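You operate a simulated robot arm through the tools that you are given. There is no shell and no other tool. Be economical: measure what you need, move in short steps, check, and stop when the job is done.

You run a simulated robot arm. Do the job below in one go: nothing can be reset, and whatever is moved stays where it is left.

JOB
Blow the dust off roller 59 from the spares drawer at the nozzle; put it on the orange mat.
Fine: air on for it and off again; shut the drawer; the other rollers stay.

Only the result counts: the job must be done as asked and must still hold three seconds after the hand-in. Knocking over, shifting, dropping, spilling or breaking anything else fails it.

ROBOT AND FRAMES
A 7-joint arm with a two-finger parallel gripper, fixed in place. Base frame: the origin is at the foot of the arm, x ahead of it, y to its left, z up. Units: mm, degrees, N and s.
With the tool pointing down near the work surface it reaches from about 340 to 760 mm from the base axis. Its first joint turns from -115.0 to 115.0 degrees. Payload 3.91 kg.
Tool frame: the origin (TCP) lies between the finger pads and is the grasp point; the fingertips stand 30 mm ahead of it; z points along the fingers, y is the line along which they close. The gripper opens to 110 mm. The fingers are 20 mm wide and 10 mm thick; the gripper's body (48 by 112 mm) begins 55 mm behind the TCP.
Orientation is that of the tool frame in the base frame, as a unit quaternion [x, y, z, w]. With the fingers straight down and closing along the base's y, the tool's x points along the base's -x, its y along +y and its z along -z.

CONTROLS
- The arm moves only by the tool apply_moves. Its argument "plan" is a list of rows, each an object of numbers (a shift or turn left out is 0, a gripper value left out holds the last): "jaw": the finger opening in mm, from 0 to 110; "dx", "dy", "dz": the shift along the tool's x, y, z in units of 30 mm (1.0 is 30 mm); "wx", "wy", "wz": the turn, a rotation vector about the tool's x, y, z in units of 5 degrees (1.0 is 5 degrees). In form: [{"jaw": .., "dx": .., "dy": .., "dz": .., "wx": .., "wy": .., "wz": ..}, ...]. A call has 1 to 10 rows; each row shifts and turns the commanded pose from where the row before left it, along the tool's axes as they then stand. A call with a number of a shift or a turn outside -1 to 1 is refused whole. A row lasts 0.2 s, in which the tool goes at most 50 mm and 8.6 degrees; a call with a longer step from one row to the next is refused whole, and so is a gripper value outside its range. Where a pose cannot be reached the arm comes as near as it can. A force on the tool above 40 N (or 10 N above the force at the start of the call, whichever is more), or a blocked arm, ends the call early, and 0.2 s more pass. Each finger travels about 108 mm/s and halts on what it meets, pressing with about 40 N; the grip force reading is that of the motor and also rises with nothing between the fingers. The clock runs only during rows and for 0.2 s after the last one: add rows that do not move to give the fingers time. It gives the time, the measured TCP pose, the force on the tool (base axes), the opening and the grip force at its end, in the units of the frame above (readings bear some noise).
- Cameras (640 x 400 px; columns grow to the right, rows downward): "scene" is fixed at [221.3, -651.6, 1534.3]; the picture's right is [0.79, -0.61, 0.00], its down [-0.46, -0.60, -0.65] and it looks along [0.39, 0.52, -0.76] (base axes); focal length 320 px, centre (320, 200). "wrist" rides on the gripper at [72, 17, -103] in the tool frame; the picture's right is [-0.23, 0.97, 0.00], its down [-0.76, -0.18, -0.62] and it looks along [-0.61, -0.14, 0.78] (tool axes); focal length 222 px, centre (320, 200). There is no depth. A picture from a camera that has moved, and an enlarged one, comes with that camera's place and axes in the base frame and with its lens.
- capture(camera): a new picture of that camera. No time passes.
- slide_trunk(by): slides the trunk up (or, below 0, down) by that many mm; the arm rides with it, the base frame stays. It gives what a move gives, with no picture.
- enlarge(camera, box): a new picture of the part [left, top, right, bottom] of that camera's present view, enlarged. No time passes.
- job_done(): hands the job in; it is judged then, once.

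Work in short steps. Places have to be worked out from the pictures, the camera data and where the tool is seen: move nearer, look again, correct. Check each grasp and each placing, and mend what went wrong. You have 120 turns and 68 pictures in all, those below and enlarged ones among them. Open the gripper and draw the arm clear of the work before you hand the job in, unless the task says otherwise; then end with one line.

The tools are called after ">>>" as name(argument=value, ...) on one line, values as JSON. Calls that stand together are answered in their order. apply_moves: Moves the arm, as the interface text tells. Its arguments: {"type":"object","properties":{"plan":{"type":"array","items":{"type":"object","properties":{"jaw":{"type":"number"},"dx":{"type":"number"},"dy":{"type":"number"},"dz":{"type":"number"},"wx":{"type":"number"},"wy":{"type":"number"},"wz":{"type":"number"}}}}},"required":["plan"]} The other tools are called the same way: slide_trunk (by) slides the trunk up or down; capture (camera) takes a picture; enlarge (camera, box) takes an enlarged picture of a part of a camera's view; job_done () hands the job in.

At the start:

```text
clock: 0.0
tcp_pos: [457.1, -293.9, 1238.6]
tcp_rot: [0.0, 1.0, 0.0, 0.0]
contact_force: [-0.2, -0.2, 0.7]
opening: 109.8
finger_force: 0.0
trunk travel left (down, up): [-675.0, 315.0]
```

scene: 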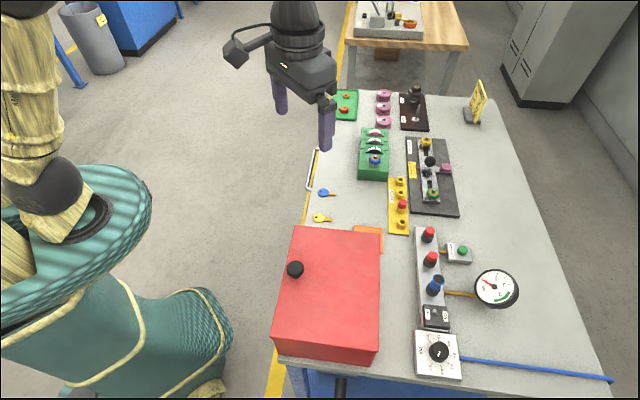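
wrist: 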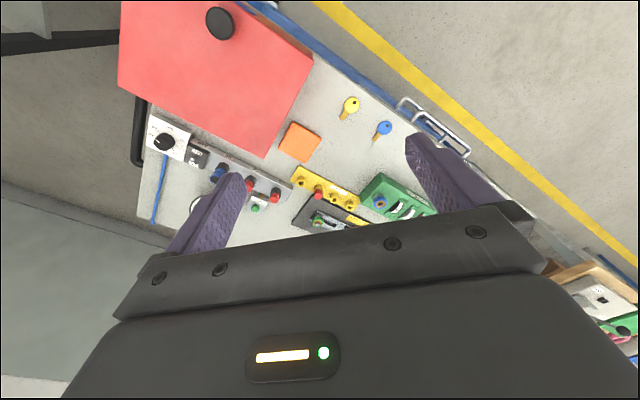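

The scene shows a bench with many items; I look closer at the parts before moving.

>>> enlarge(camera="scene", box=[260, 210, 420, 310])

>>> enlarge(camera="scene", box=[390, 210, 550, 310])

>>> enlarge(camera="scene", box=[260, 300, 480, 400])

>>> enlarge(camera="scene", box=[320, 80, 500, 200])

```text
4.00 times, centred on (340, 260) of scene
camera zoom: at [221.3, -651.6, 1534.3], right [0.79, -0.61, 0.0], down [-0.46, -0.6, -0.65], along [0.39, 0.52, -0.76], focal length 1280 px, centre (240, -40)
```

zoom: 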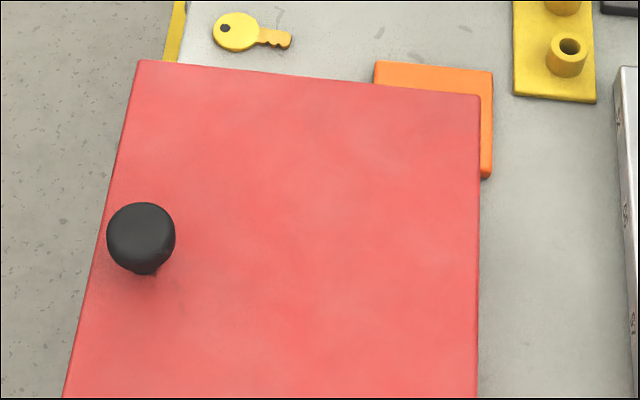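

```text
4.00 times, centred on (470, 260) of scene
camera zoom: at [221.3, -651.6, 1534.3], right [0.79, -0.61, 0.0], down [-0.46, -0.6, -0.65], along [0.39, 0.52, -0.76], focal length 1280 px, centre (-280, -40)
```

zoom: 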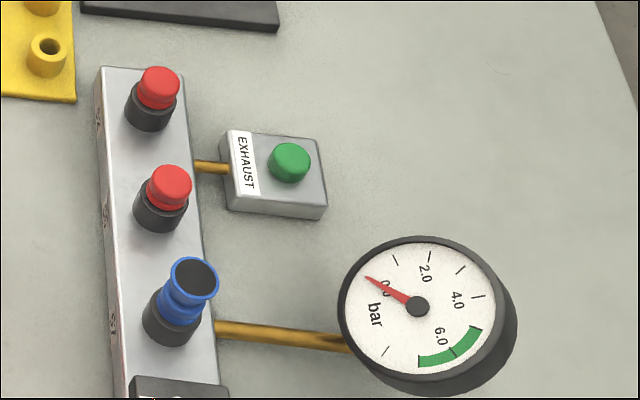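

```text
2.91 times, centred on (370, 350) of scene
camera zoom: at [221.3, -651.6, 1534.3], right [0.79, -0.61, 0.0], down [-0.46, -0.6, -0.65], along [0.39, 0.52, -0.76], focal length 931 px, centre (174, -236)
```

zoom: 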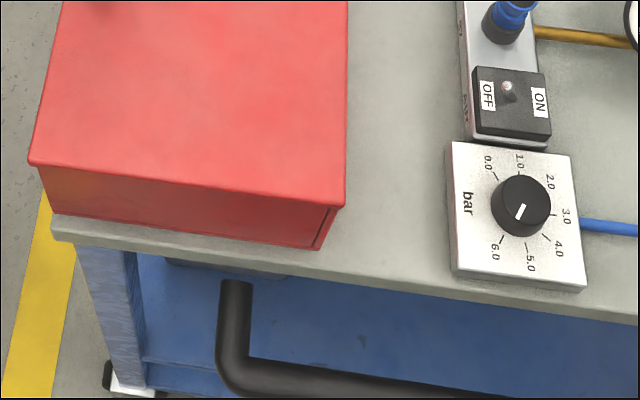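

```text
3.33 times, centred on (410, 140) of scene
camera zoom: at [221.3, -651.6, 1534.3], right [0.79, -0.61, 0.0], down [-0.46, -0.6, -0.65], along [0.39, 0.52, -0.76], focal length 1067 px, centre (20, 400)
```

zoom: 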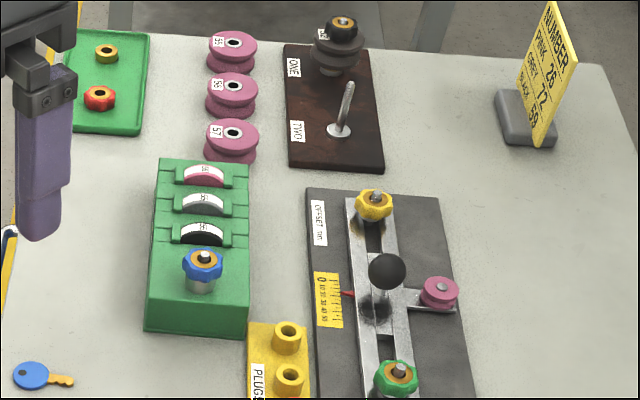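

The table runs at about 45°, with its near edge facing the arm. I turn the tool by -45° so that the wrist camera looks across the bench, then take a picture.

>>> apply_moves(plan=[{"wz": 1}, {"wz": 1}, {"wz": 1}, {"wz": 1}, {"wz": 1}, {"wz": 1}, {"wz": 1}, {"wz": 1}, {"wz": 1}])

>>> capture(camera="wrist")

```text
clock: 2.0
tcp_pos: [458.1, -293.9, 1236.6]
tcp_rot: [0.384, 0.923, -0.001, 0.0]
contact_force: [-0.8, -0.4, 0.4]
opening: 110.2
finger_force: 0.2
trunk travel left (down, up): [-675.0, 315.0]
```

```text
61 pictures are left
camera wrist: at [417.1, -231.4, 1342.4], right [0.85, 0.53, 0.0], down [0.41, -0.67, 0.62], along [0.33, -0.53, -0.78], focal length 222 px, centre (320, 200)
```

wrist: 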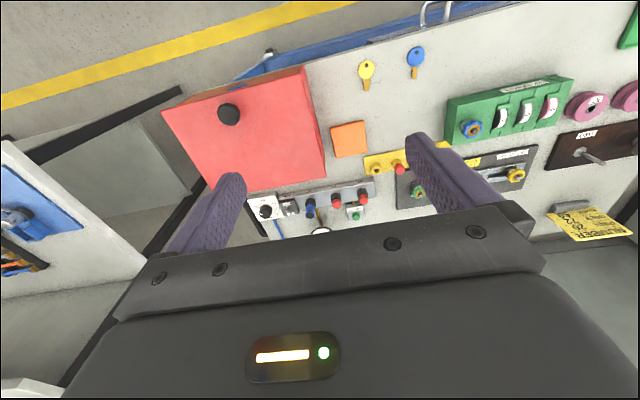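

The near side is at the top of this view. I enlarge the sign, the panels and the manifold.

>>> enlarge(camera="wrist", box=[540, 190, 640, 250])

>>> enlarge(camera="scene", box=[450, 70, 500, 130])

>>> enlarge(camera="wrist", box=[240, 170, 400, 240])

>>> enlarge(camera="scene", box=[290, 130, 350, 230])

```text
6.40 times, centred on (590, 220) of wrist
camera zoom: at [417.1, -231.4, 1342.4], right [0.85, 0.53, 0.0], down [0.41, -0.67, 0.62], along [0.33, -0.53, -0.78], focal length 1422 px, centre (-1408, 72)
```

zoom: 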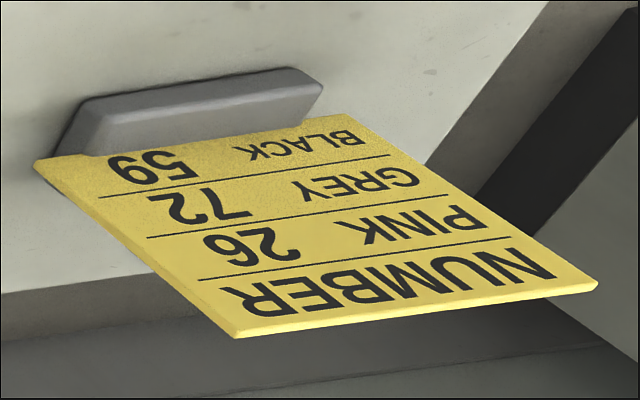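

```text
6.67 times, centred on (475, 100) of scene
camera zoom: at [221.3, -651.6, 1534.3], right [0.79, -0.61, 0.0], down [-0.46, -0.6, -0.65], along [0.39, 0.52, -0.76], focal length 2134 px, centre (-713, 867)
```

zoom: 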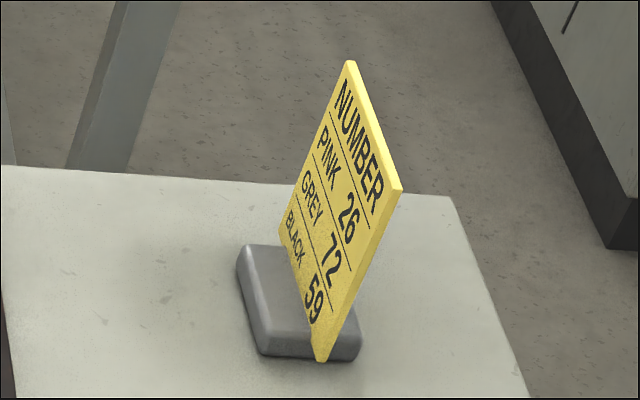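

```text
4.00 times, centred on (320, 205) of wrist
camera zoom: at [417.1, -231.4, 1342.4], right [0.85, 0.53, 0.0], down [0.41, -0.67, 0.62], along [0.33, -0.53, -0.78], focal length 888 px, centre (320, 180)
```

zoom: 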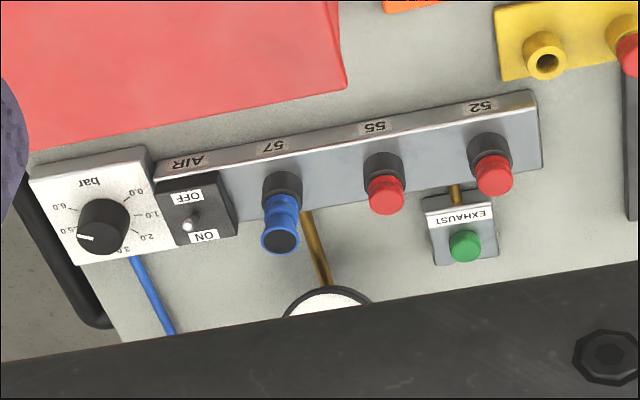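

```text
4.00 times, centred on (320, 180) of scene
camera zoom: at [221.3, -651.6, 1534.3], right [0.79, -0.61, 0.0], down [-0.46, -0.6, -0.65], along [0.39, 0.52, -0.76], focal length 1280 px, centre (320, 280)
```

zoom: 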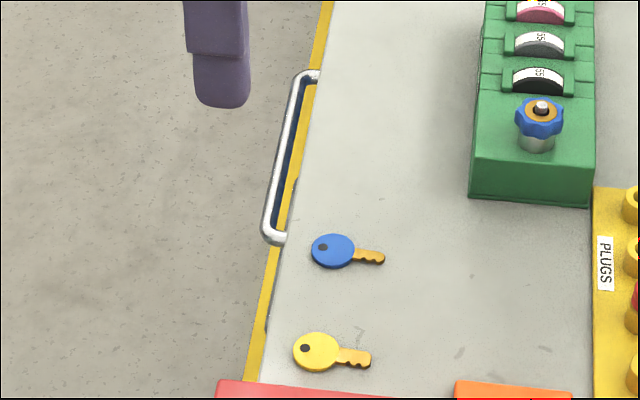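

The manifold has an AIR switch (ON on the far side, OFF on the near side) and an open blue port that is probably the nozzle. The under-bench drawer has a wire handle at the near edge. I lower the trunk and look at the manifold more closely.

>>> slide_trunk(by=-200)

>>> apply_moves(plan=[{"dx": -1}, {"dx": -1}, {"dx": -1}, {"dx": -1}, {"dx": -1}, {"dx": -1}, {}])

>>> capture(camera="wrist")

```text
clock: 4.2
tcp_pos: [457.1, -293.3, 1038.5]
tcp_rot: [0.383, 0.924, 0.0, 0.0]
contact_force: [0.1, 0.5, 0.3]
opening: 110.3
finger_force: 0.0
trunk travel left (down, up): [-475.0, 515.0]
```

```text
clock: 5.8
tcp_pos: [543.7, -392.1, 1012.1]
tcp_rot: [0.383, 0.924, 0.0, 0.0]
contact_force: [-0.8, 1.0, 0.0]
opening: 109.6
finger_force: 0.2
out of reach, approached as far as the arm can: row 4, 5, 6
trunk travel left (down, up): [-475.0, 515.0]
```

```text
56 pictures are left
camera wrist: at [503.9, -330.3, 1115.8], right [0.85, 0.53, 0.0], down [0.41, -0.66, 0.62], along [0.33, -0.53, -0.78], focal length 222 px, centre (320, 200)
```

wrist: 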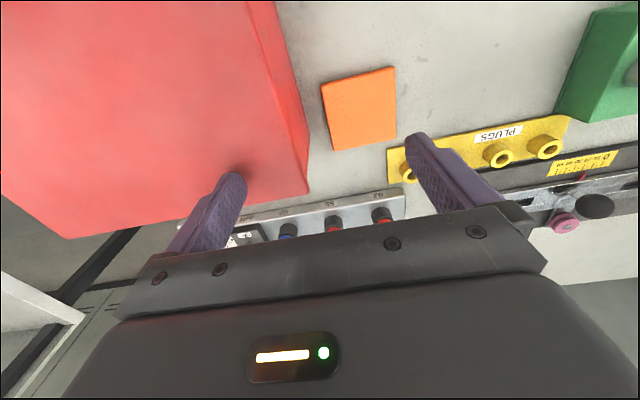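

The reach limit is at r≈670 at this height. I'll inspect the drawer next by moving back and along the bench.

>>> apply_moves(plan=[{"dx": 1}, {"dx": 1}, {"dx": 1}, {"dx": 1}, {"dx": 1}, {"dx": 1}, {"dx": 1}, {"dx": 1}, {"dx": 1, "dy": 1}, {"dx": 1, "dy": 1}])

>>> apply_moves(plan=[{"dy": 1}, {"dy": 1}, {"dy": 1}, {"dy": 1}, {"dy": 1}, {"dy": 1}, {"dy": 1}, {"dy": 1}, {"dy": 1}, {"dy": 1}])

>>> capture(camera="wrist")

```text
clock: 8.0
tcp_pos: [390.2, -146.4, 1023.1]
tcp_rot: [0.382, 0.924, 0.0, 0.0]
contact_force: [0.6, -0.5, -0.7]
opening: 110.2
finger_force: 0.0
out of reach, approached as far as the arm can: row 1
trunk travel left (down, up): [-475.0, 515.0]
```

```text
clock: 10.2
tcp_pos: [604.3, 64.9, 1022.8]
tcp_rot: [0.383, 0.924, 0.0, 0.0]
contact_force: [-0.3, -0.1, 0.0]
opening: 109.7
finger_force: 0.0
trunk travel left (down, up): [-475.0, 515.0]
```

```text
55 pictures are left
camera wrist: at [563.3, 127.7, 1127.1], right [0.85, 0.53, 0.0], down [0.41, -0.66, 0.62], along [0.33, -0.53, -0.78], focal length 222 px, centre (320, 200)
```

wrist: 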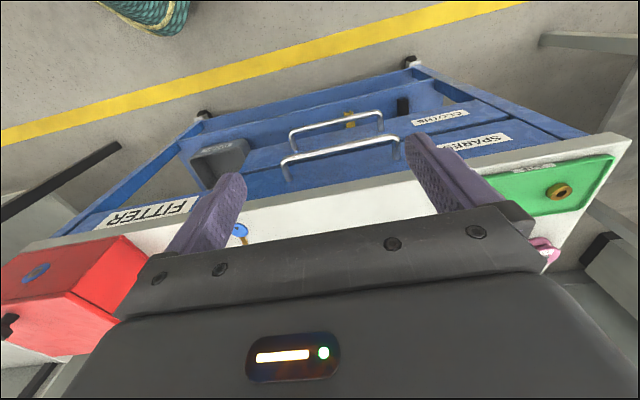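

Two drawers are visible, an upper SPARES drawer and another below it. I enlarge for details.

>>> enlarge(camera="wrist", box=[180, 80, 540, 200])

>>> enlarge(camera="wrist", box=[0, 180, 260, 360])

```text
1.78 times, centred on (360, 140) of wrist
camera zoom: at [563.3, 127.7, 1127.1], right [0.85, 0.53, 0.0], down [0.41, -0.66, 0.62], along [0.33, -0.53, -0.78], focal length 395 px, centre (249, 307)
```

zoom: 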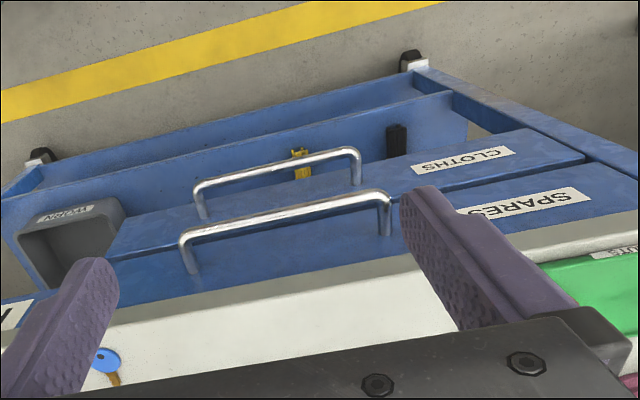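

```text
2.22 times, centred on (130, 270) of wrist
camera zoom: at [563.3, 127.7, 1127.1], right [0.85, 0.53, 0.0], down [0.41, -0.66, 0.62], along [0.33, -0.53, -0.78], focal length 494 px, centre (742, 44)
```

zoom: 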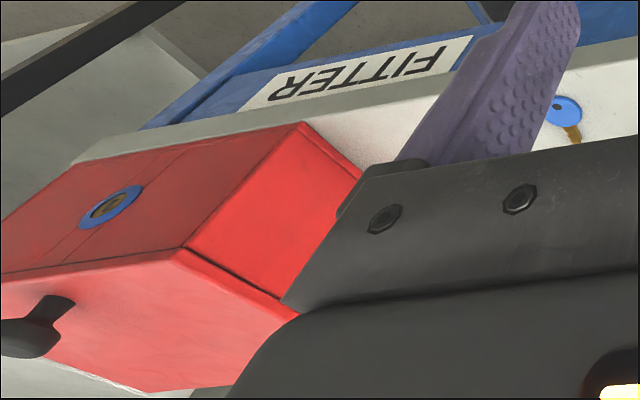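

Blue key and box are unrelated. Triangulating the pictures puts the bench surface near z≈862 rather than 735, and the SPARES handle bar at about s=479, d=482, z≈776 in bench axes. I move closer to refine this.

>>> apply_moves(plan=[{"dz": 1}, {"dz": 1}, {"dz": 1}, {"dz": 1}, {"dx": -0.5}, {}])

>>> capture(camera="wrist")

>>> capture(camera="scene")

```text
clock: 11.6
tcp_pos: [614.4, 52.2, 904.2]
tcp_rot: [0.382, 0.924, -0.001, 0.0]
contact_force: [0.2, 0.9, 0.5]
opening: 109.7
finger_force: 0.1
trunk travel left (down, up): [-475.0, 515.0]
```

```text
52 pictures are left
camera wrist: at [573.3, 115.2, 1008.2], right [0.85, 0.53, 0.0], down [0.41, -0.66, 0.62], along [0.33, -0.53, -0.78], focal length 222 px, centre (320, 200)
```

wrist: 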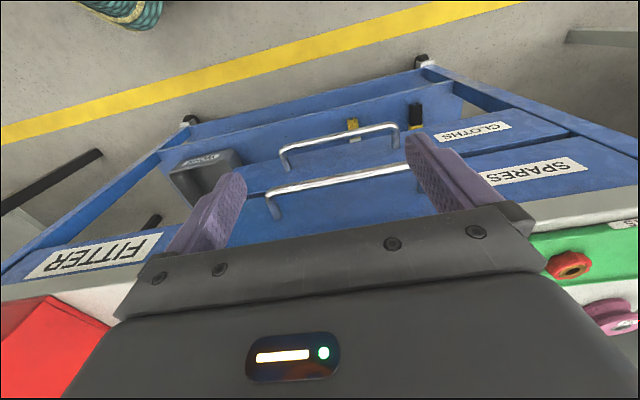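

```text
51 pictures are left
```

scene: 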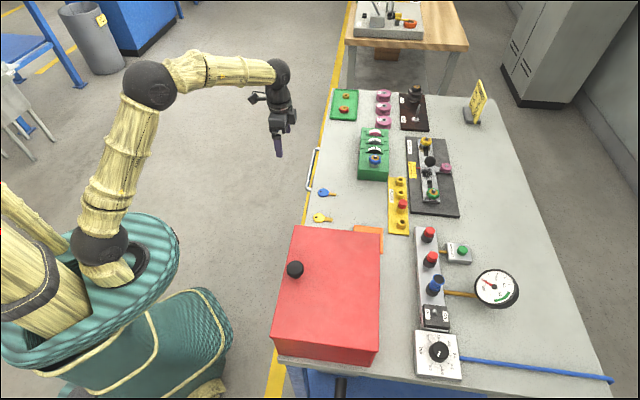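

The bar refines to d≈484, z≈770, with about a 30 mm gap to the drawer front and the bench edge at d≈514. I will grip the bar with the tool turned 90° and tilted about 50° so the body clears the bench edge. First the yaw.

>>> apply_moves(plan=[{"wz": 1, "dx": 0.5}, {"wz": 1}, {"wz": 1}, {"wz": 1}, {"wz": 1}, {"wz": 1}, {"wz": 1}, {"wz": 1}, {"wz": 1}])

>>> apply_moves(plan=[{"wz": 1}, {"wz": 1}, {"wz": 1}, {"wz": 1}, {"wz": 1}, {"wz": 1}, {"wz": 1}, {"wz": 1}, {"wz": 1, "jaw": 30}, {}])

```text
clock: 13.6
tcp_pos: [603.7, 64.9, 901.9]
tcp_rot: [0.708, 0.707, 0.001, 0.0]
contact_force: [-0.2, 0.2, 0.7]
opening: 109.9
finger_force: 0.1
trunk travel left (down, up): [-475.0, 515.0]
```

```text
clock: 15.8
tcp_pos: [602.4, 63.8, 901.4]
tcp_rot: [0.924, 0.382, 0.0, 0.0]
contact_force: [0.4, 1.1, -0.3]
opening: 29.8
finger_force: 0.1
trunk travel left (down, up): [-475.0, 515.0]
```

Yaw reached. Now I tilt by 50°.

>>> apply_moves(plan=[{"wx": -1}, {"wx": -1}, {"wx": -1}, {"wx": -1}, {"wx": -1}, {"wx": -1}, {"wx": -1}, {"wx": -1}, {"wx": -1}, {"wx": -1}])

>>> capture(camera="wrist")

```text
clock: 18.0
tcp_pos: [603.8, 65.1, 901.8]
tcp_rot: [0.837, 0.347, 0.162, 0.392]
contact_force: [0.4, 0.3, -0.9]
opening: 30.1
finger_force: 0.0
trunk travel left (down, up): [-475.0, 515.0]
```

```text
50 pictures are left
camera wrist: at [605.1, 163.3, 982.3], right [0.28, -0.6, 0.75], down [-0.96, -0.12, 0.26], along [-0.07, -0.79, -0.61], focal length 222 px, centre (320, 200)
```

wrist: 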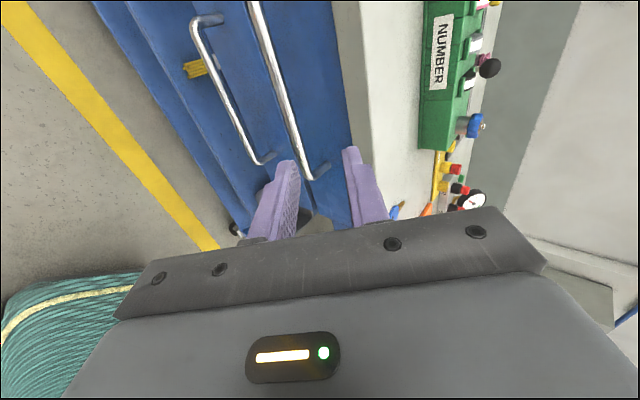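

The bar lies between and ahead of the fingers. I align across the bar and advance part of the way, then check.

>>> apply_moves(plan=[{"dy": -0.6}, {"dy": -0.53}, {"dz": 0.8}, {"dz": 0.8}, {"dz": 0.8}, {}])

>>> capture(camera="wrist")

```text
clock: 19.4
tcp_pos: [628.6, 39.6, 829.6]
tcp_rot: [0.838, 0.346, 0.162, 0.39]
contact_force: [0.3, 0.0, -0.2]
opening: 29.8
finger_force: 0.0
trunk travel left (down, up): [-475.0, 515.0]
```

```text
49 pictures are left
camera wrist: at [629.7, 139.2, 909.4], right [0.28, -0.6, 0.75], down [-0.96, -0.12, 0.26], along [-0.07, -0.79, -0.61], focal length 222 px, centre (320, 200)
```

wrist: 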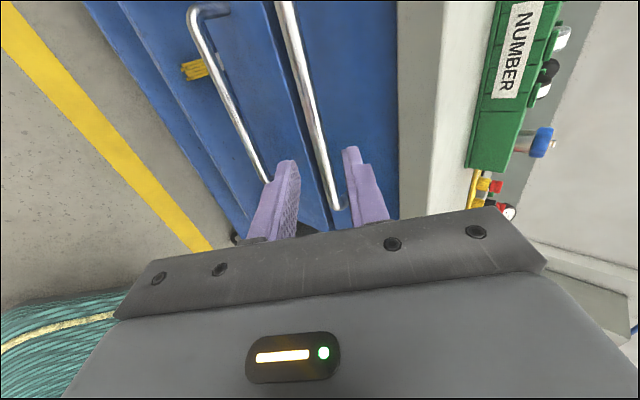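

The bar projects exactly where predicted (d484, z770), centred to within 2 mm and about 90 mm ahead. I advance and close on it.

>>> apply_moves(plan=[{"dz": 0.7}, {"dz": 0.7}, {"dz": 0.6}, {"dz": 0.5}, {}])

>>> apply_moves(plan=[{"jaw": 0}, {}, {}])

>>> capture(camera="wrist")

```text
clock: 20.6
tcp_pos: [667.1, -0.4, 780.3]
tcp_rot: [0.838, 0.347, 0.162, 0.39]
contact_force: [0.4, -0.1, -0.6]
opening: 29.9
finger_force: 0.0
trunk travel left (down, up): [-475.0, 515.0]
```

```text
clock: 21.4
tcp_pos: [667.4, 0.0, 779.1]
tcp_rot: [0.838, 0.347, 0.161, 0.39]
contact_force: [-6.5, 2.1, -8.9]
opening: 13.6
finger_force: 44.7
trunk travel left (down, up): [-475.0, 515.0]
```

```text
48 pictures are left
camera wrist: at [668.8, 98.8, 859.9], right [0.28, -0.6, 0.74], down [-0.96, -0.12, 0.27], along [-0.07, -0.79, -0.61], focal length 222 px, centre (320, 200)
```

wrist: 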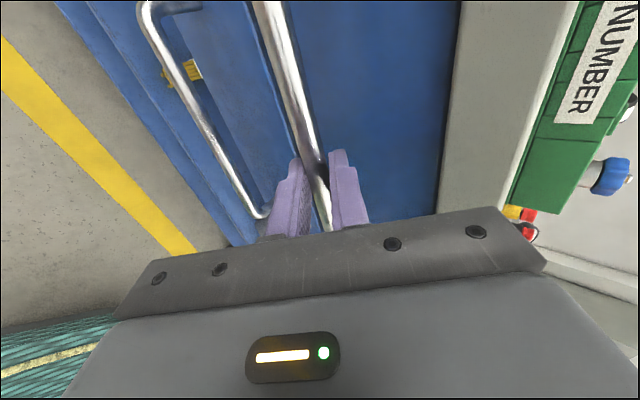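

The bar is gripped at an opening of 13.6. I pull straight toward the robot in small steps.

>>> apply_moves(plan=[{"dz": -0.383, "dy": -0.321}, {"dz": -0.383, "dy": -0.321}, {"dz": -0.383, "dy": -0.321}, {"dz": -0.383, "dy": -0.321}, {}])

```text
clock: 22.6
tcp_pos: [624.7, 42.1, 779.8]
tcp_rot: [0.838, 0.348, 0.158, 0.389]
contact_force: [-5.3, -5.3, -23.5]
opening: 13.8
finger_force: 45.1
trunk travel left (down, up): [-475.0, 515.0]
```

The drawer has moved about 60 mm. I keep pulling and ease slightly downward to relieve the vertical force.

>>> apply_moves(plan=[{"dz": 0.064, "dy": -0.077}, {"dz": -0.383, "dy": -0.321}, {"dz": -0.383, "dy": -0.321}, {"dz": -0.383, "dy": -0.321}, {"dz": -0.383, "dy": -0.321}, {"dz": -0.383, "dy": -0.321}, {}])

>>> capture(camera="scene")

```text
clock: 24.2
tcp_pos: [570.1, 95.7, 778.5]
tcp_rot: [0.837, 0.347, 0.163, 0.391]
contact_force: [5.2, 6.2, -3.2]
opening: 13.9
finger_force: 44.4
trunk travel left (down, up): [-475.0, 515.0]
```

```text
47 pictures are left
```

scene: 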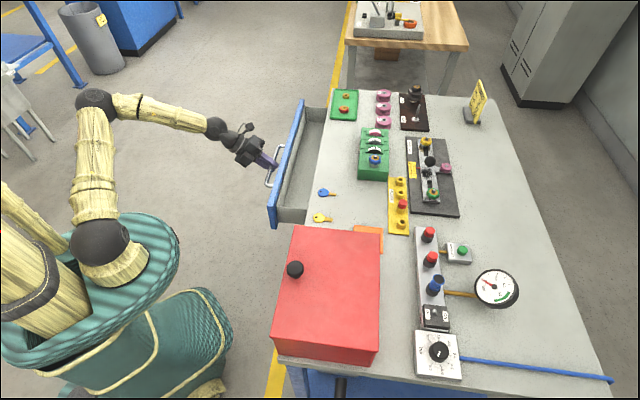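

>>> enlarge(camera="scene", box=[240, 90, 400, 230])

```text
2.86 times, centred on (320, 160) of scene
camera zoom: at [221.3, -651.6, 1534.3], right [0.79, -0.61, 0.0], down [-0.46, -0.6, -0.65], along [0.39, 0.52, -0.76], focal length 914 px, centre (320, 314)
```

zoom: 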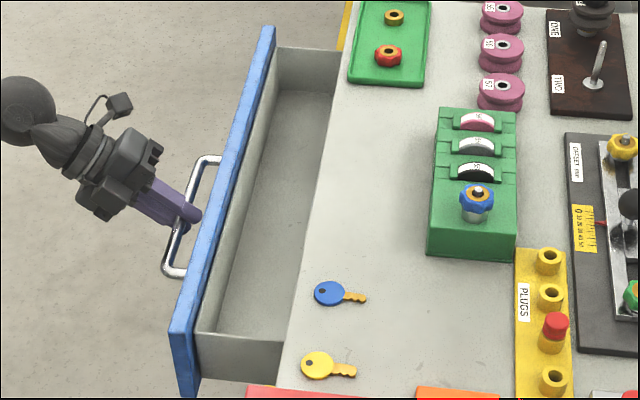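

The front part of the drawer is empty, so I pull it further.

>>> apply_moves(plan=[{"dz": -0.383, "dy": -0.321}, {"dz": -0.383, "dy": -0.321}, {"dz": -0.383, "dy": -0.321}, {"dz": -0.383, "dy": -0.321}, {}])

>>> enlarge(camera="scene", box=[220, 90, 380, 230])

```text
clock: 25.4
tcp_pos: [528.5, 137.5, 779.1]
tcp_rot: [0.837, 0.346, 0.161, 0.391]
contact_force: [2.8, 3.2, 6.1]
opening: 14.1
finger_force: 44.5
trunk travel left (down, up): [-475.0, 515.0]
```

```text
2.86 times, centred on (300, 160) of scene
camera zoom: at [221.3, -651.6, 1534.3], right [0.79, -0.61, 0.0], down [-0.46, -0.6, -0.65], along [0.39, 0.52, -0.76], focal length 914 px, centre (377, 314)
```

zoom: 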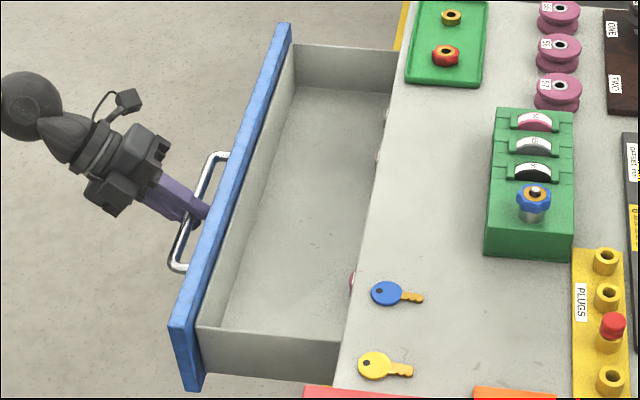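

Roller edges start to appear under the bench edge, so I pull further.

>>> apply_moves(plan=[{"dz": -0.383, "dy": -0.321}, {"dz": -0.383, "dy": -0.321}, {"dz": -0.383, "dy": -0.321}, {"dz": -0.383, "dy": -0.321}, {"dz": -0.383, "dy": -0.321}, {}])

>>> enlarge(camera="scene", box=[220, 90, 380, 230])

```text
clock: 26.8
tcp_pos: [476.4, 191.5, 780.5]
tcp_rot: [0.837, 0.347, 0.162, 0.391]
contact_force: [0.5, 0.1, 11.3]
opening: 13.8
finger_force: 45.4
trunk travel left (down, up): [-475.0, 515.0]
```

```text
2.86 times, centred on (300, 160) of scene
camera zoom: at [221.3, -651.6, 1534.3], right [0.79, -0.61, 0.0], down [-0.46, -0.6, -0.65], along [0.39, 0.52, -0.76], focal length 914 px, centre (377, 314)
```

zoom: 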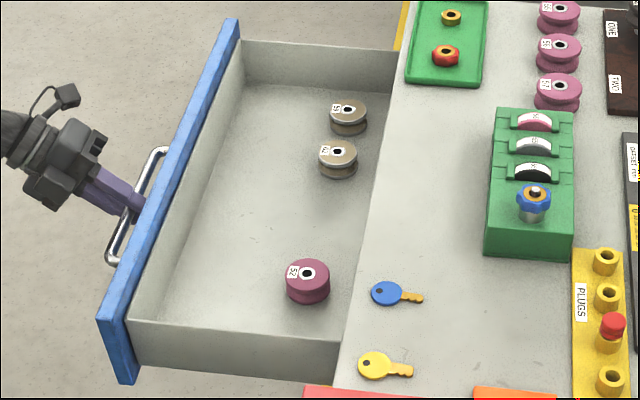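

>>> enlarge(camera="scene", box=[285, 120, 325, 200])

>>> apply_moves(plan=[{"dz": -0.383, "dy": -0.321}, {"dz": -0.383, "dy": -0.321}, {"dz": -0.383, "dy": -0.321}, {}])

>>> enlarge(camera="scene", box=[250, 110, 350, 210])

```text
5.00 times, centred on (305, 160) of scene
camera zoom: at [221.3, -651.6, 1534.3], right [0.79, -0.61, 0.0], down [-0.46, -0.6, -0.65], along [0.39, 0.52, -0.76], focal length 1600 px, centre (395, 400)
```

zoom: 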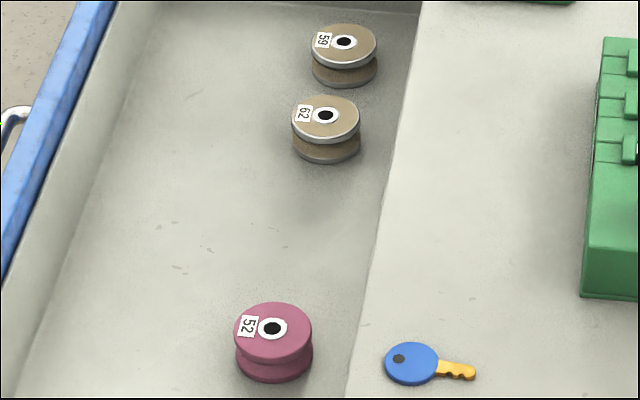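

```text
clock: 27.5
tcp_pos: [453.9, 213.1, 779.7]
tcp_rot: [0.836, 0.343, 0.161, 0.395]
contact_force: [15.2, -6.0, -3.9]
opening: 13.7
finger_force: 44.8
trunk travel left (down, up): [-475.0, 515.0]
stopped in row 3: the force on the tool passed its limit (the readings are from after the stop); the commanded pose is now the measured one
```

```text
4.00 times, centred on (300, 160) of scene
camera zoom: at [221.3, -651.6, 1534.3], right [0.79, -0.61, 0.0], down [-0.46, -0.6, -0.65], along [0.39, 0.52, -0.76], focal length 1280 px, centre (400, 360)
```

zoom: 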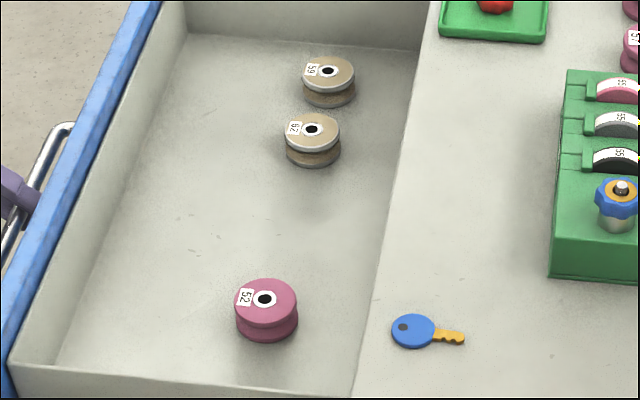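

The drawer is at its stop, about 300 mm out. Roller 59 is the leftmost one, at roughly s≈700, d≈406. I release the handle and back off.

>>> apply_moves(plan=[{"jaw": 32}, {}, {"dz": -0.7}, {"dz": -0.7}, {"dz": -0.7}, {"dz": -0.7}, {}])

```text
clock: 29.1
tcp_pos: [408.1, 258.1, 833.6]
tcp_rot: [0.836, 0.345, 0.162, 0.395]
contact_force: [1.1, 0.2, -0.2]
opening: 31.9
finger_force: 0.0
trunk travel left (down, up): [-475.0, 515.0]
```

Released. I raise the trunk, then untilt and yaw back.

>>> slide_trunk(by=150)

>>> apply_moves(plan=[{"wx": 1}, {"wx": 1}, {"wx": 1}, {"wx": 1}, {"wx": 1}, {"wx": 1}, {"wx": 1}, {"wx": 1}, {"wx": 1}, {"wx": 1}])

>>> apply_moves(plan=[{"wz": -1}, {"wz": -1}, {"wz": -1}, {"wz": -1}, {"wz": -1}, {"wz": -1}, {"wz": -1}, {"wz": -1}, {"wz": -1}, {"wz": -1}])

>>> apply_moves(plan=[{"wz": -1}, {"wz": -1}, {"wz": -1}, {"wz": -1}, {"wz": -1}, {"wz": -1}, {"wz": -1}, {"wz": -1}, {"wz": -1}, {"wz": -1}])

>>> apply_moves(plan=[{"wz": -1}, {"wz": -1}, {"wz": -1}, {"wz": -1}, {"wz": -1}, {"wz": -1}, {"wz": -1}, {"wz": -1}, {"wz": -1}, {"wz": -1, "jaw": 75}])

```text
clock: 30.9
tcp_pos: [407.8, 259.7, 983.2]
tcp_rot: [0.837, 0.343, 0.162, 0.394]
contact_force: [0.0, 0.1, 0.0]
opening: 32.0
finger_force: 0.2
trunk travel left (down, up): [-625.0, 365.0]
```

```text
clock: 33.1
tcp_pos: [409.8, 257.5, 983.8]
tcp_rot: [0.925, 0.38, 0.003, 0.003]
contact_force: [0.3, 0.1, -0.2]
opening: 31.9
finger_force: 0.0
trunk travel left (down, up): [-625.0, 365.0]
```

```text
clock: 35.3
tcp_pos: [408.6, 258.2, 984.3]
tcp_rot: [0.677, 0.736, 0.0, 0.005]
contact_force: [-0.3, -1.0, 0.3]
opening: 32.1
finger_force: 0.1
trunk travel left (down, up): [-625.0, 365.0]
```

```text
clock: 37.5
tcp_pos: [408.3, 257.2, 984.2]
tcp_rot: [0.302, 0.953, -0.003, 0.003]
contact_force: [0.0, -0.2, -0.3]
opening: 32.0
finger_force: 0.1
trunk travel left (down, up): [-625.0, 365.0]
```

```text
clock: 39.7
tcp_pos: [407.9, 257.8, 982.1]
tcp_rot: [-0.128, 0.992, -0.004, 0.003]
contact_force: [0.0, -0.4, -0.8]
opening: 75.4
finger_force: 0.2
trunk travel left (down, up): [-625.0, 365.0]
```

Now I move toward the roller area and look.

>>> apply_moves(plan=[{"dx": -1, "dy": -0.6}, {"dx": -1, "dy": -0.6}, {"dx": -1, "dy": -0.6}, {"dx": -1, "dy": -0.6}, {"dx": -1, "dy": -0.6}, {"dx": -0.7, "dy": -0.5}, {}])

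>>> capture(camera="wrist")

```text
clock: 41.3
tcp_pos: [600.4, 199.9, 986.2]
tcp_rot: [-0.128, 0.992, -0.003, 0.003]
contact_force: [-0.2, -0.8, 0.2]
opening: 75.0
finger_force: 0.0
trunk travel left (down, up): [-625.0, 365.0]
```

```text
41 pictures are left
camera wrist: at [524.1, 197.0, 1090.9], right [-0.03, 1.0, -0.01], down [0.78, 0.03, 0.63], along [0.63, 0.01, -0.78], focal length 222 px, centre (320, 200)
```

wrist: 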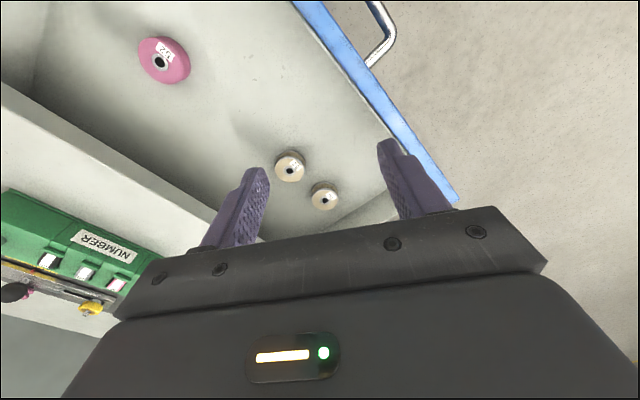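

Roller 59 triangulates to about (776, 211) with its top at z≈769, diameter about 50. At r≈804 I need an outward tilt, so I lower, tilt 25° and go out radially.

>>> apply_moves(plan=[{"dz": 1}, {"dz": 1}, {"dz": 1}, {"wy": -1}, {"wy": -1}, {"wy": -1}, {"wy": -1}, {"wy": -1}, {"dy": -0.6}, {"dy": -0.53}])

>>> apply_moves(plan=[{"dx": -0.906, "dz": 0.42}, {"dx": -0.906, "dz": 0.42}, {"dx": -0.906, "dz": 0.42}, {"dx": -0.6, "dz": 0.28}, {}])

>>> capture(camera="wrist")

```text
clock: 43.5
tcp_pos: [610.0, 167.0, 894.2]
tcp_rot: [-0.126, 0.968, 0.025, 0.217]
contact_force: [-0.1, 0.1, 0.8]
opening: 75.1
finger_force: 0.0
trunk travel left (down, up): [-625.0, 365.0]
```

```text
clock: 44.7
tcp_pos: [717.0, 195.6, 896.6]
tcp_rot: [-0.125, 0.968, 0.025, 0.218]
contact_force: [-0.1, -0.1, 0.0]
opening: 75.1
finger_force: 0.1
trunk travel left (down, up): [-625.0, 365.0]
```

```text
40 pictures are left
camera wrist: at [605.0, 182.9, 960.0], right [-0.05, 0.99, 0.09], down [0.45, -0.06, 0.89], along [0.89, 0.08, -0.45], focal length 222 px, centre (320, 200)
```

wrist: 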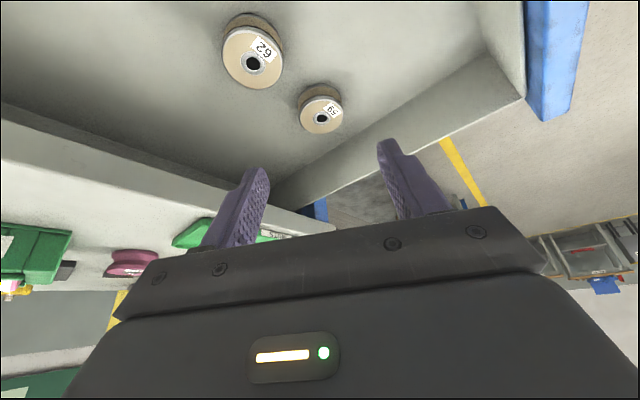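

The prediction matches the picture (59 at about (779, 210)). I go out and halfway down.

>>> apply_moves(plan=[{"dx": -0.8, "dz": 0.37}, {"dx": -0.8, "dz": 0.37, "dy": -0.07}, {"dx": 0.34, "dz": 0.725}, {"dx": 0.34, "dz": 0.725}, {"dx": 0.25, "dz": 0.54}, {}])

>>> capture(camera="wrist")

```text
clock: 46.1
tcp_pos: [766.2, 204.2, 829.3]
tcp_rot: [-0.125, 0.967, 0.024, 0.219]
contact_force: [0.0, -0.5, -0.2]
opening: 75.0
finger_force: 0.1
trunk travel left (down, up): [-625.0, 365.0]
```

```text
39 pictures are left
camera wrist: at [654.0, 192.0, 892.9], right [-0.05, 0.99, 0.09], down [0.45, -0.06, 0.89], along [0.89, 0.08, -0.45], focal length 222 px, centre (320, 200)
```

wrist: 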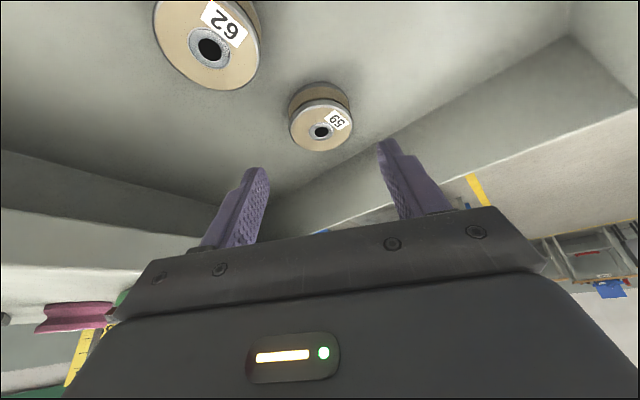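

Roller top is at (782, 210). I correct by 9 mm radially and descend to grip height.

>>> apply_moves(plan=[{"dx": -0.27, "dz": 0.12, "dy": 0.06}, {"dx": 0.21, "dz": 0.45}, {"dx": 0.21, "dz": 0.45}, {"dx": 0.21, "dz": 0.45}, {"dx": 0.12, "dz": 0.26}, {}])

>>> capture(camera="wrist")

```text
clock: 47.5
tcp_pos: [774.7, 211.5, 776.4]
tcp_rot: [-0.126, 0.968, 0.024, 0.218]
contact_force: [0.1, 0.2, -0.1]
opening: 74.8
finger_force: 0.0
trunk travel left (down, up): [-625.0, 365.0]
```

```text
38 pictures are left
camera wrist: at [664.0, 198.6, 840.7], right [-0.05, 0.99, 0.09], down [0.45, -0.06, 0.89], along [0.89, 0.08, -0.45], focal length 222 px, centre (320, 200)
```

wrist: 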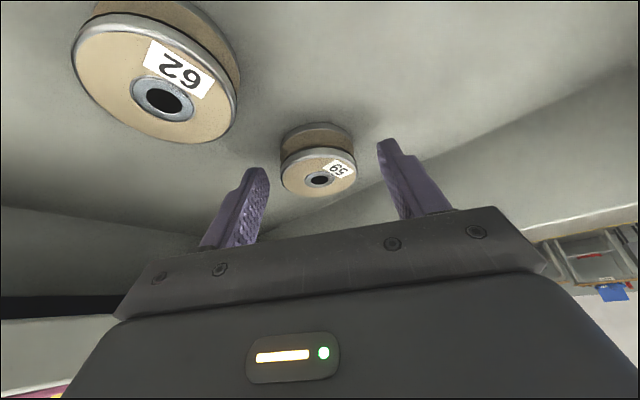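

The newest rays suggest the roller top is nearer z≈760, so I lower a few more mm carefully.

>>> apply_moves(plan=[{"dx": -0.106, "dz": 0.05, "dy": -0.06}, {"dx": 0.06, "dz": 0.12}, {"dx": 0.04, "dz": 0.1}, {}])

>>> enlarge(camera="wrist", box=[200, 100, 440, 250])

>>> enlarge(camera="scene", box=[270, 90, 350, 140])

```text
clock: 48.5
tcp_pos: [781.2, 209.3, 769.6]
tcp_rot: [-0.126, 0.967, 0.025, 0.218]
contact_force: [1.2, -0.1, -0.2]
opening: 74.9
finger_force: 0.0
trunk travel left (down, up): [-625.0, 365.0]
```

```text
2.67 times, centred on (320, 175) of wrist
camera zoom: at [668.4, 196.9, 832.9], right [-0.05, 0.99, 0.09], down [0.45, -0.06, 0.89], along [0.89, 0.08, -0.45], focal length 592 px, centre (320, 267)
```

zoom: 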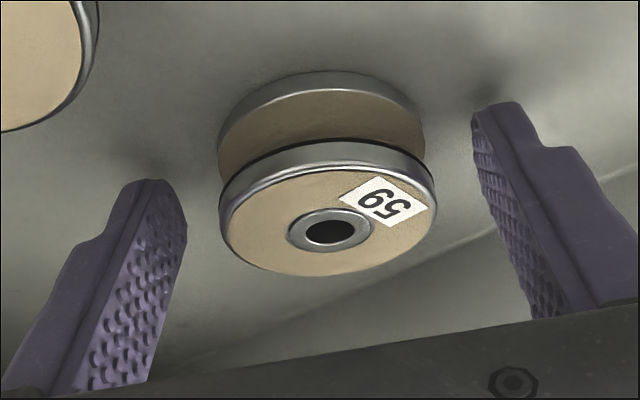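

```text
8.00 times, centred on (310, 115) of scene
camera zoom: at [221.3, -651.6, 1534.3], right [0.79, -0.61, 0.0], down [-0.46, -0.6, -0.65], along [0.39, 0.52, -0.76], focal length 2560 px, centre (400, 880)
```

zoom: 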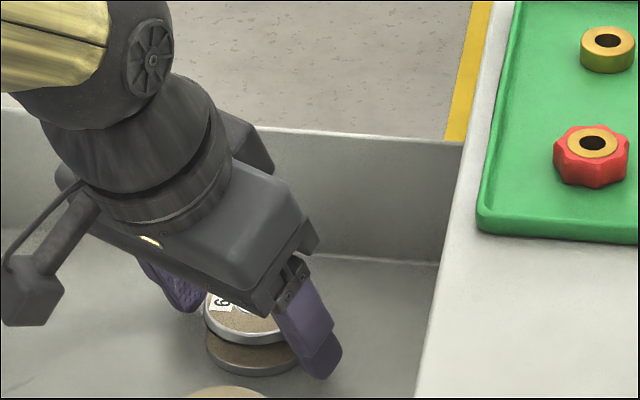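

Roller 59 sits well between the pads near the finger tips. I close the gripper.

>>> apply_moves(plan=[{"jaw": 50}, {"jaw": 40}, {"jaw": 36}, {}, {}])

>>> enlarge(camera="wrist", box=[200, 100, 440, 250])

```text
clock: 49.7
tcp_pos: [780.1, 208.4, 769.9]
tcp_rot: [-0.127, 0.968, 0.024, 0.217]
contact_force: [0.5, -0.1, -0.3]
opening: 51.0
finger_force: 40.3
trunk travel left (down, up): [-625.0, 365.0]
```

```text
2.67 times, centred on (320, 175) of wrist
camera zoom: at [668.4, 196.9, 833.0], right [-0.05, 0.99, 0.09], down [0.45, -0.06, 0.89], along [0.89, 0.08, -0.45], focal length 592 px, centre (320, 267)
```

zoom: 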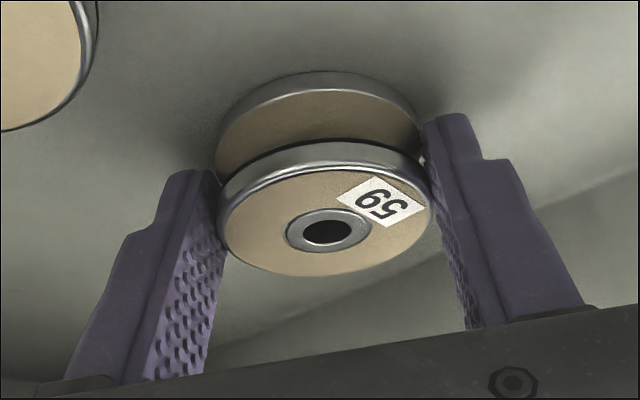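

Gripped at 51 mm. I lift straight up.

>>> apply_moves(plan=[{"dx": -0.21, "dz": -0.45}, {"dx": -0.42, "dz": -0.906}, {"dx": -0.42, "dz": -0.906}, {"dx": -0.42, "dz": -0.906}, {}])

>>> capture(camera="wrist")

```text
clock: 50.9
tcp_pos: [778.0, 208.2, 875.1]
tcp_rot: [-0.126, 0.968, 0.025, 0.217]
contact_force: [-0.5, 0.5, -1.7]
opening: 50.9
finger_force: 39.8
trunk travel left (down, up): [-625.0, 365.0]
```

```text
34 pictures are left
camera wrist: at [667.2, 197.2, 939.3], right [-0.05, 0.99, 0.09], down [0.45, -0.06, 0.89], along [0.89, 0.08, -0.45], focal length 222 px, centre (320, 200)
```

wrist: 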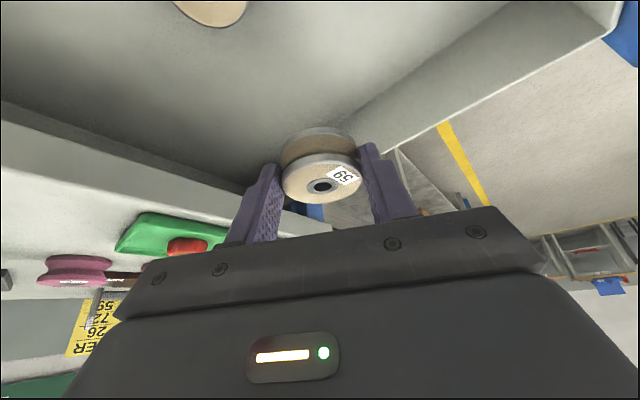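

Roller held. I retreat radially and raise the trunk before swinging over to the mat. I'll rest the roller on the mat, since the hand must be free to switch the air on.

>>> apply_moves(plan=[{"dx": 0.906, "dz": -0.42}, {"dx": 0.906, "dz": -0.42}, {"dx": 0.906, "dz": -0.42}, {"dx": 0.906, "dz": -0.42}, {"dx": 0.906, "dz": -0.42}, {}])

>>> slide_trunk(by=150)

>>> apply_moves(plan=[{"dy": -1, "dx": 0.32, "dz": -0.15}, {"dy": -1, "dx": 0.32, "dz": -0.15}, {"dy": -1, "dx": 0.32, "dz": -0.15}, {"dy": -1, "dx": 0.32, "dz": -0.15}, {"dy": -1, "dx": 0.32, "dz": -0.15}, {"dy": -1, "dx": 0.32, "dz": -0.15}, {"dy": -1, "dx": 0.32, "dz": -0.15}, {"dy": -1, "dx": 0.32, "dz": -0.15}, {"dy": -1, "dx": 0.32, "dz": -0.15}, {"dy": -1, "dx": 0.32, "dz": -0.15}])

>>> apply_moves(plan=[{"wx": 0.42, "wz": 0.906}, {"wx": 0.42, "wz": 0.906}, {"wx": 0.42, "wz": 0.906}, {"wx": 0.42, "wz": 0.906}, {"wx": 0.42, "wz": 0.906}, {"wx": 0.42, "wz": 0.906}, {"wx": 0.42, "wz": 0.906}, {"wx": 0.42, "wz": 0.906}, {"wx": 0.42, "wz": 0.906}, {"wx": 0.42, "wz": 0.906}])

```text
clock: 52.3
tcp_pos: [632.3, 168.6, 878.1]
tcp_rot: [-0.126, 0.968, 0.024, 0.217]
contact_force: [0.2, 0.7, -2.3]
opening: 51.0
finger_force: 39.4
trunk travel left (down, up): [-625.0, 365.0]
```

```text
clock: 54.0
tcp_pos: [631.8, 170.3, 1027.6]
tcp_rot: [-0.126, 0.968, 0.024, 0.217]
contact_force: [-0.4, 0.9, -1.7]
opening: 50.8
finger_force: 39.6
trunk travel left (down, up): [-775.0, 215.0]
```

```text
clock: 56.2
tcp_pos: [603.3, -148.4, 1028.1]
tcp_rot: [-0.126, 0.968, 0.024, 0.217]
contact_force: [0.5, -0.2, -1.8]
opening: 50.9
finger_force: 40.2
trunk travel left (down, up): [-775.0, 215.0]
```

```text
clock: 58.4
tcp_pos: [603.9, -147.0, 1029.1]
tcp_rot: [0.297, 0.929, -0.067, 0.209]
contact_force: [0.5, 0.1, -1.5]
opening: 50.8
finger_force: 39.9
trunk travel left (down, up): [-775.0, 215.0]
```

>>> apply_moves(plan=[{"wx": 0.42, "wz": 0.906}, {"wx": 0.42, "wz": 0.906}, {"wx": 0.42, "wz": 0.906}, {"wx": 0.42, "wz": 0.906}, {"wx": 0.42, "wz": 0.906}, {"wx": 0.42, "wz": 0.906}, {"wx": 0.42, "wz": 0.906}, {"wx": 0.42, "wz": 0.906}, {"wx": 0.42, "wz": 0.906}, {"wx": 0.42, "wz": 0.906}])

>>> apply_moves(plan=[{"dx": -0.906, "dz": 0.42}, {"dx": -0.906, "dz": 0.42}, {"dx": -0.906, "dz": 0.42}, {"dx": -0.906, "dz": 0.42, "dy": -0.4}, {"dx": 0.42, "dz": 0.906}, {"dx": 0.42, "dz": 0.906}, {}])

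>>> capture(camera="wrist")

```text
clock: 60.6
tcp_pos: [605.5, -148.0, 1029.3]
tcp_rot: [0.662, 0.717, -0.145, 0.163]
contact_force: [0.5, -0.6, -2.2]
opening: 51.0
finger_force: 40.2
trunk travel left (down, up): [-775.0, 215.0]
```

```text
clock: 62.2
tcp_pos: [605.5, -270.1, 969.5]
tcp_rot: [0.661, 0.718, -0.144, 0.163]
contact_force: [0.0, -0.7, -1.4]
opening: 50.9
finger_force: 39.7
trunk travel left (down, up): [-775.0, 215.0]
```

```text
33 pictures are left
camera wrist: at [610.7, -159.0, 1033.4], right [0.99, -0.12, 0.1], down [-0.15, -0.44, 0.89], along [-0.06, -0.89, -0.45], focal length 222 px, centre (320, 200)
```

wrist: 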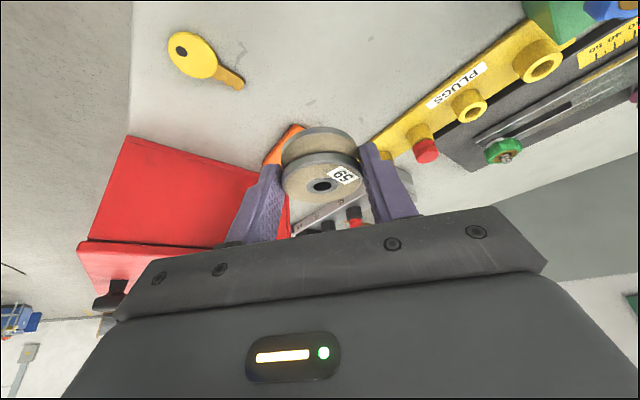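

The mat corner agrees with my estimate. I go above the mat centre (biased away from the red box) and lower to z≈925.

>>> apply_moves(plan=[{"dx": -0.906, "dz": 0.42, "dy": -0.4}, {"dx": -0.906, "dz": 0.42, "dy": -0.47}, {"dx": -0.76, "dz": 0.35}, {"dx": 0.31, "dz": 0.67}, {"dx": 0.31, "dz": 0.67}, {}])

>>> capture(camera="wrist")

>>> enlarge(camera="scene", box=[310, 180, 430, 280])

```text
clock: 63.6
tcp_pos: [583.3, -356.2, 926.0]
tcp_rot: [0.661, 0.718, -0.144, 0.164]
contact_force: [-0.9, 0.4, -2.0]
opening: 50.8
finger_force: 39.6
trunk travel left (down, up): [-775.0, 215.0]
```

```text
32 pictures are left
camera wrist: at [589.9, -246.0, 990.1], right [0.99, -0.12, 0.11], down [-0.15, -0.44, 0.89], along [-0.06, -0.89, -0.45], focal length 222 px, centre (320, 200)
```

wrist: 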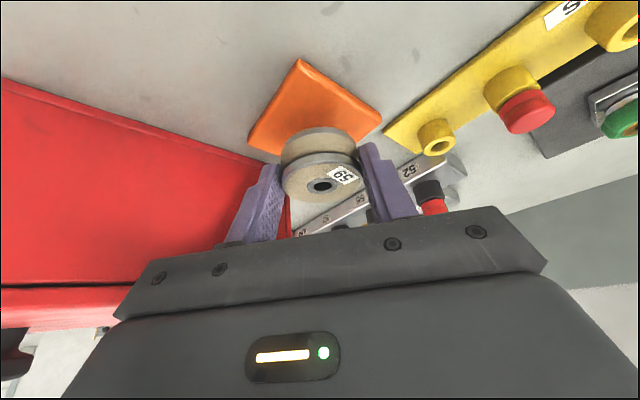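

```text
4.00 times, centred on (370, 230) of scene
camera zoom: at [221.3, -651.6, 1534.3], right [0.79, -0.61, 0.0], down [-0.46, -0.6, -0.65], along [0.39, 0.52, -0.76], focal length 1280 px, centre (120, 80)
```

zoom: 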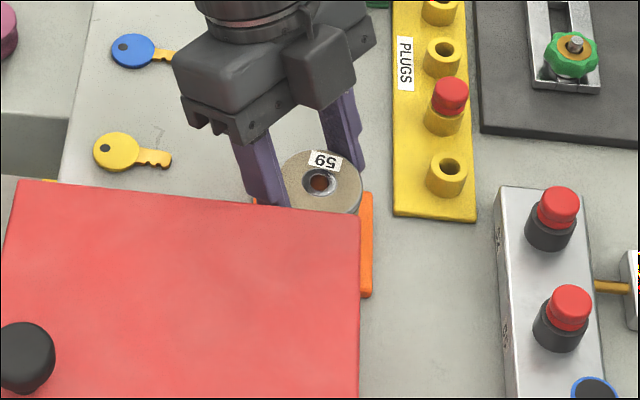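

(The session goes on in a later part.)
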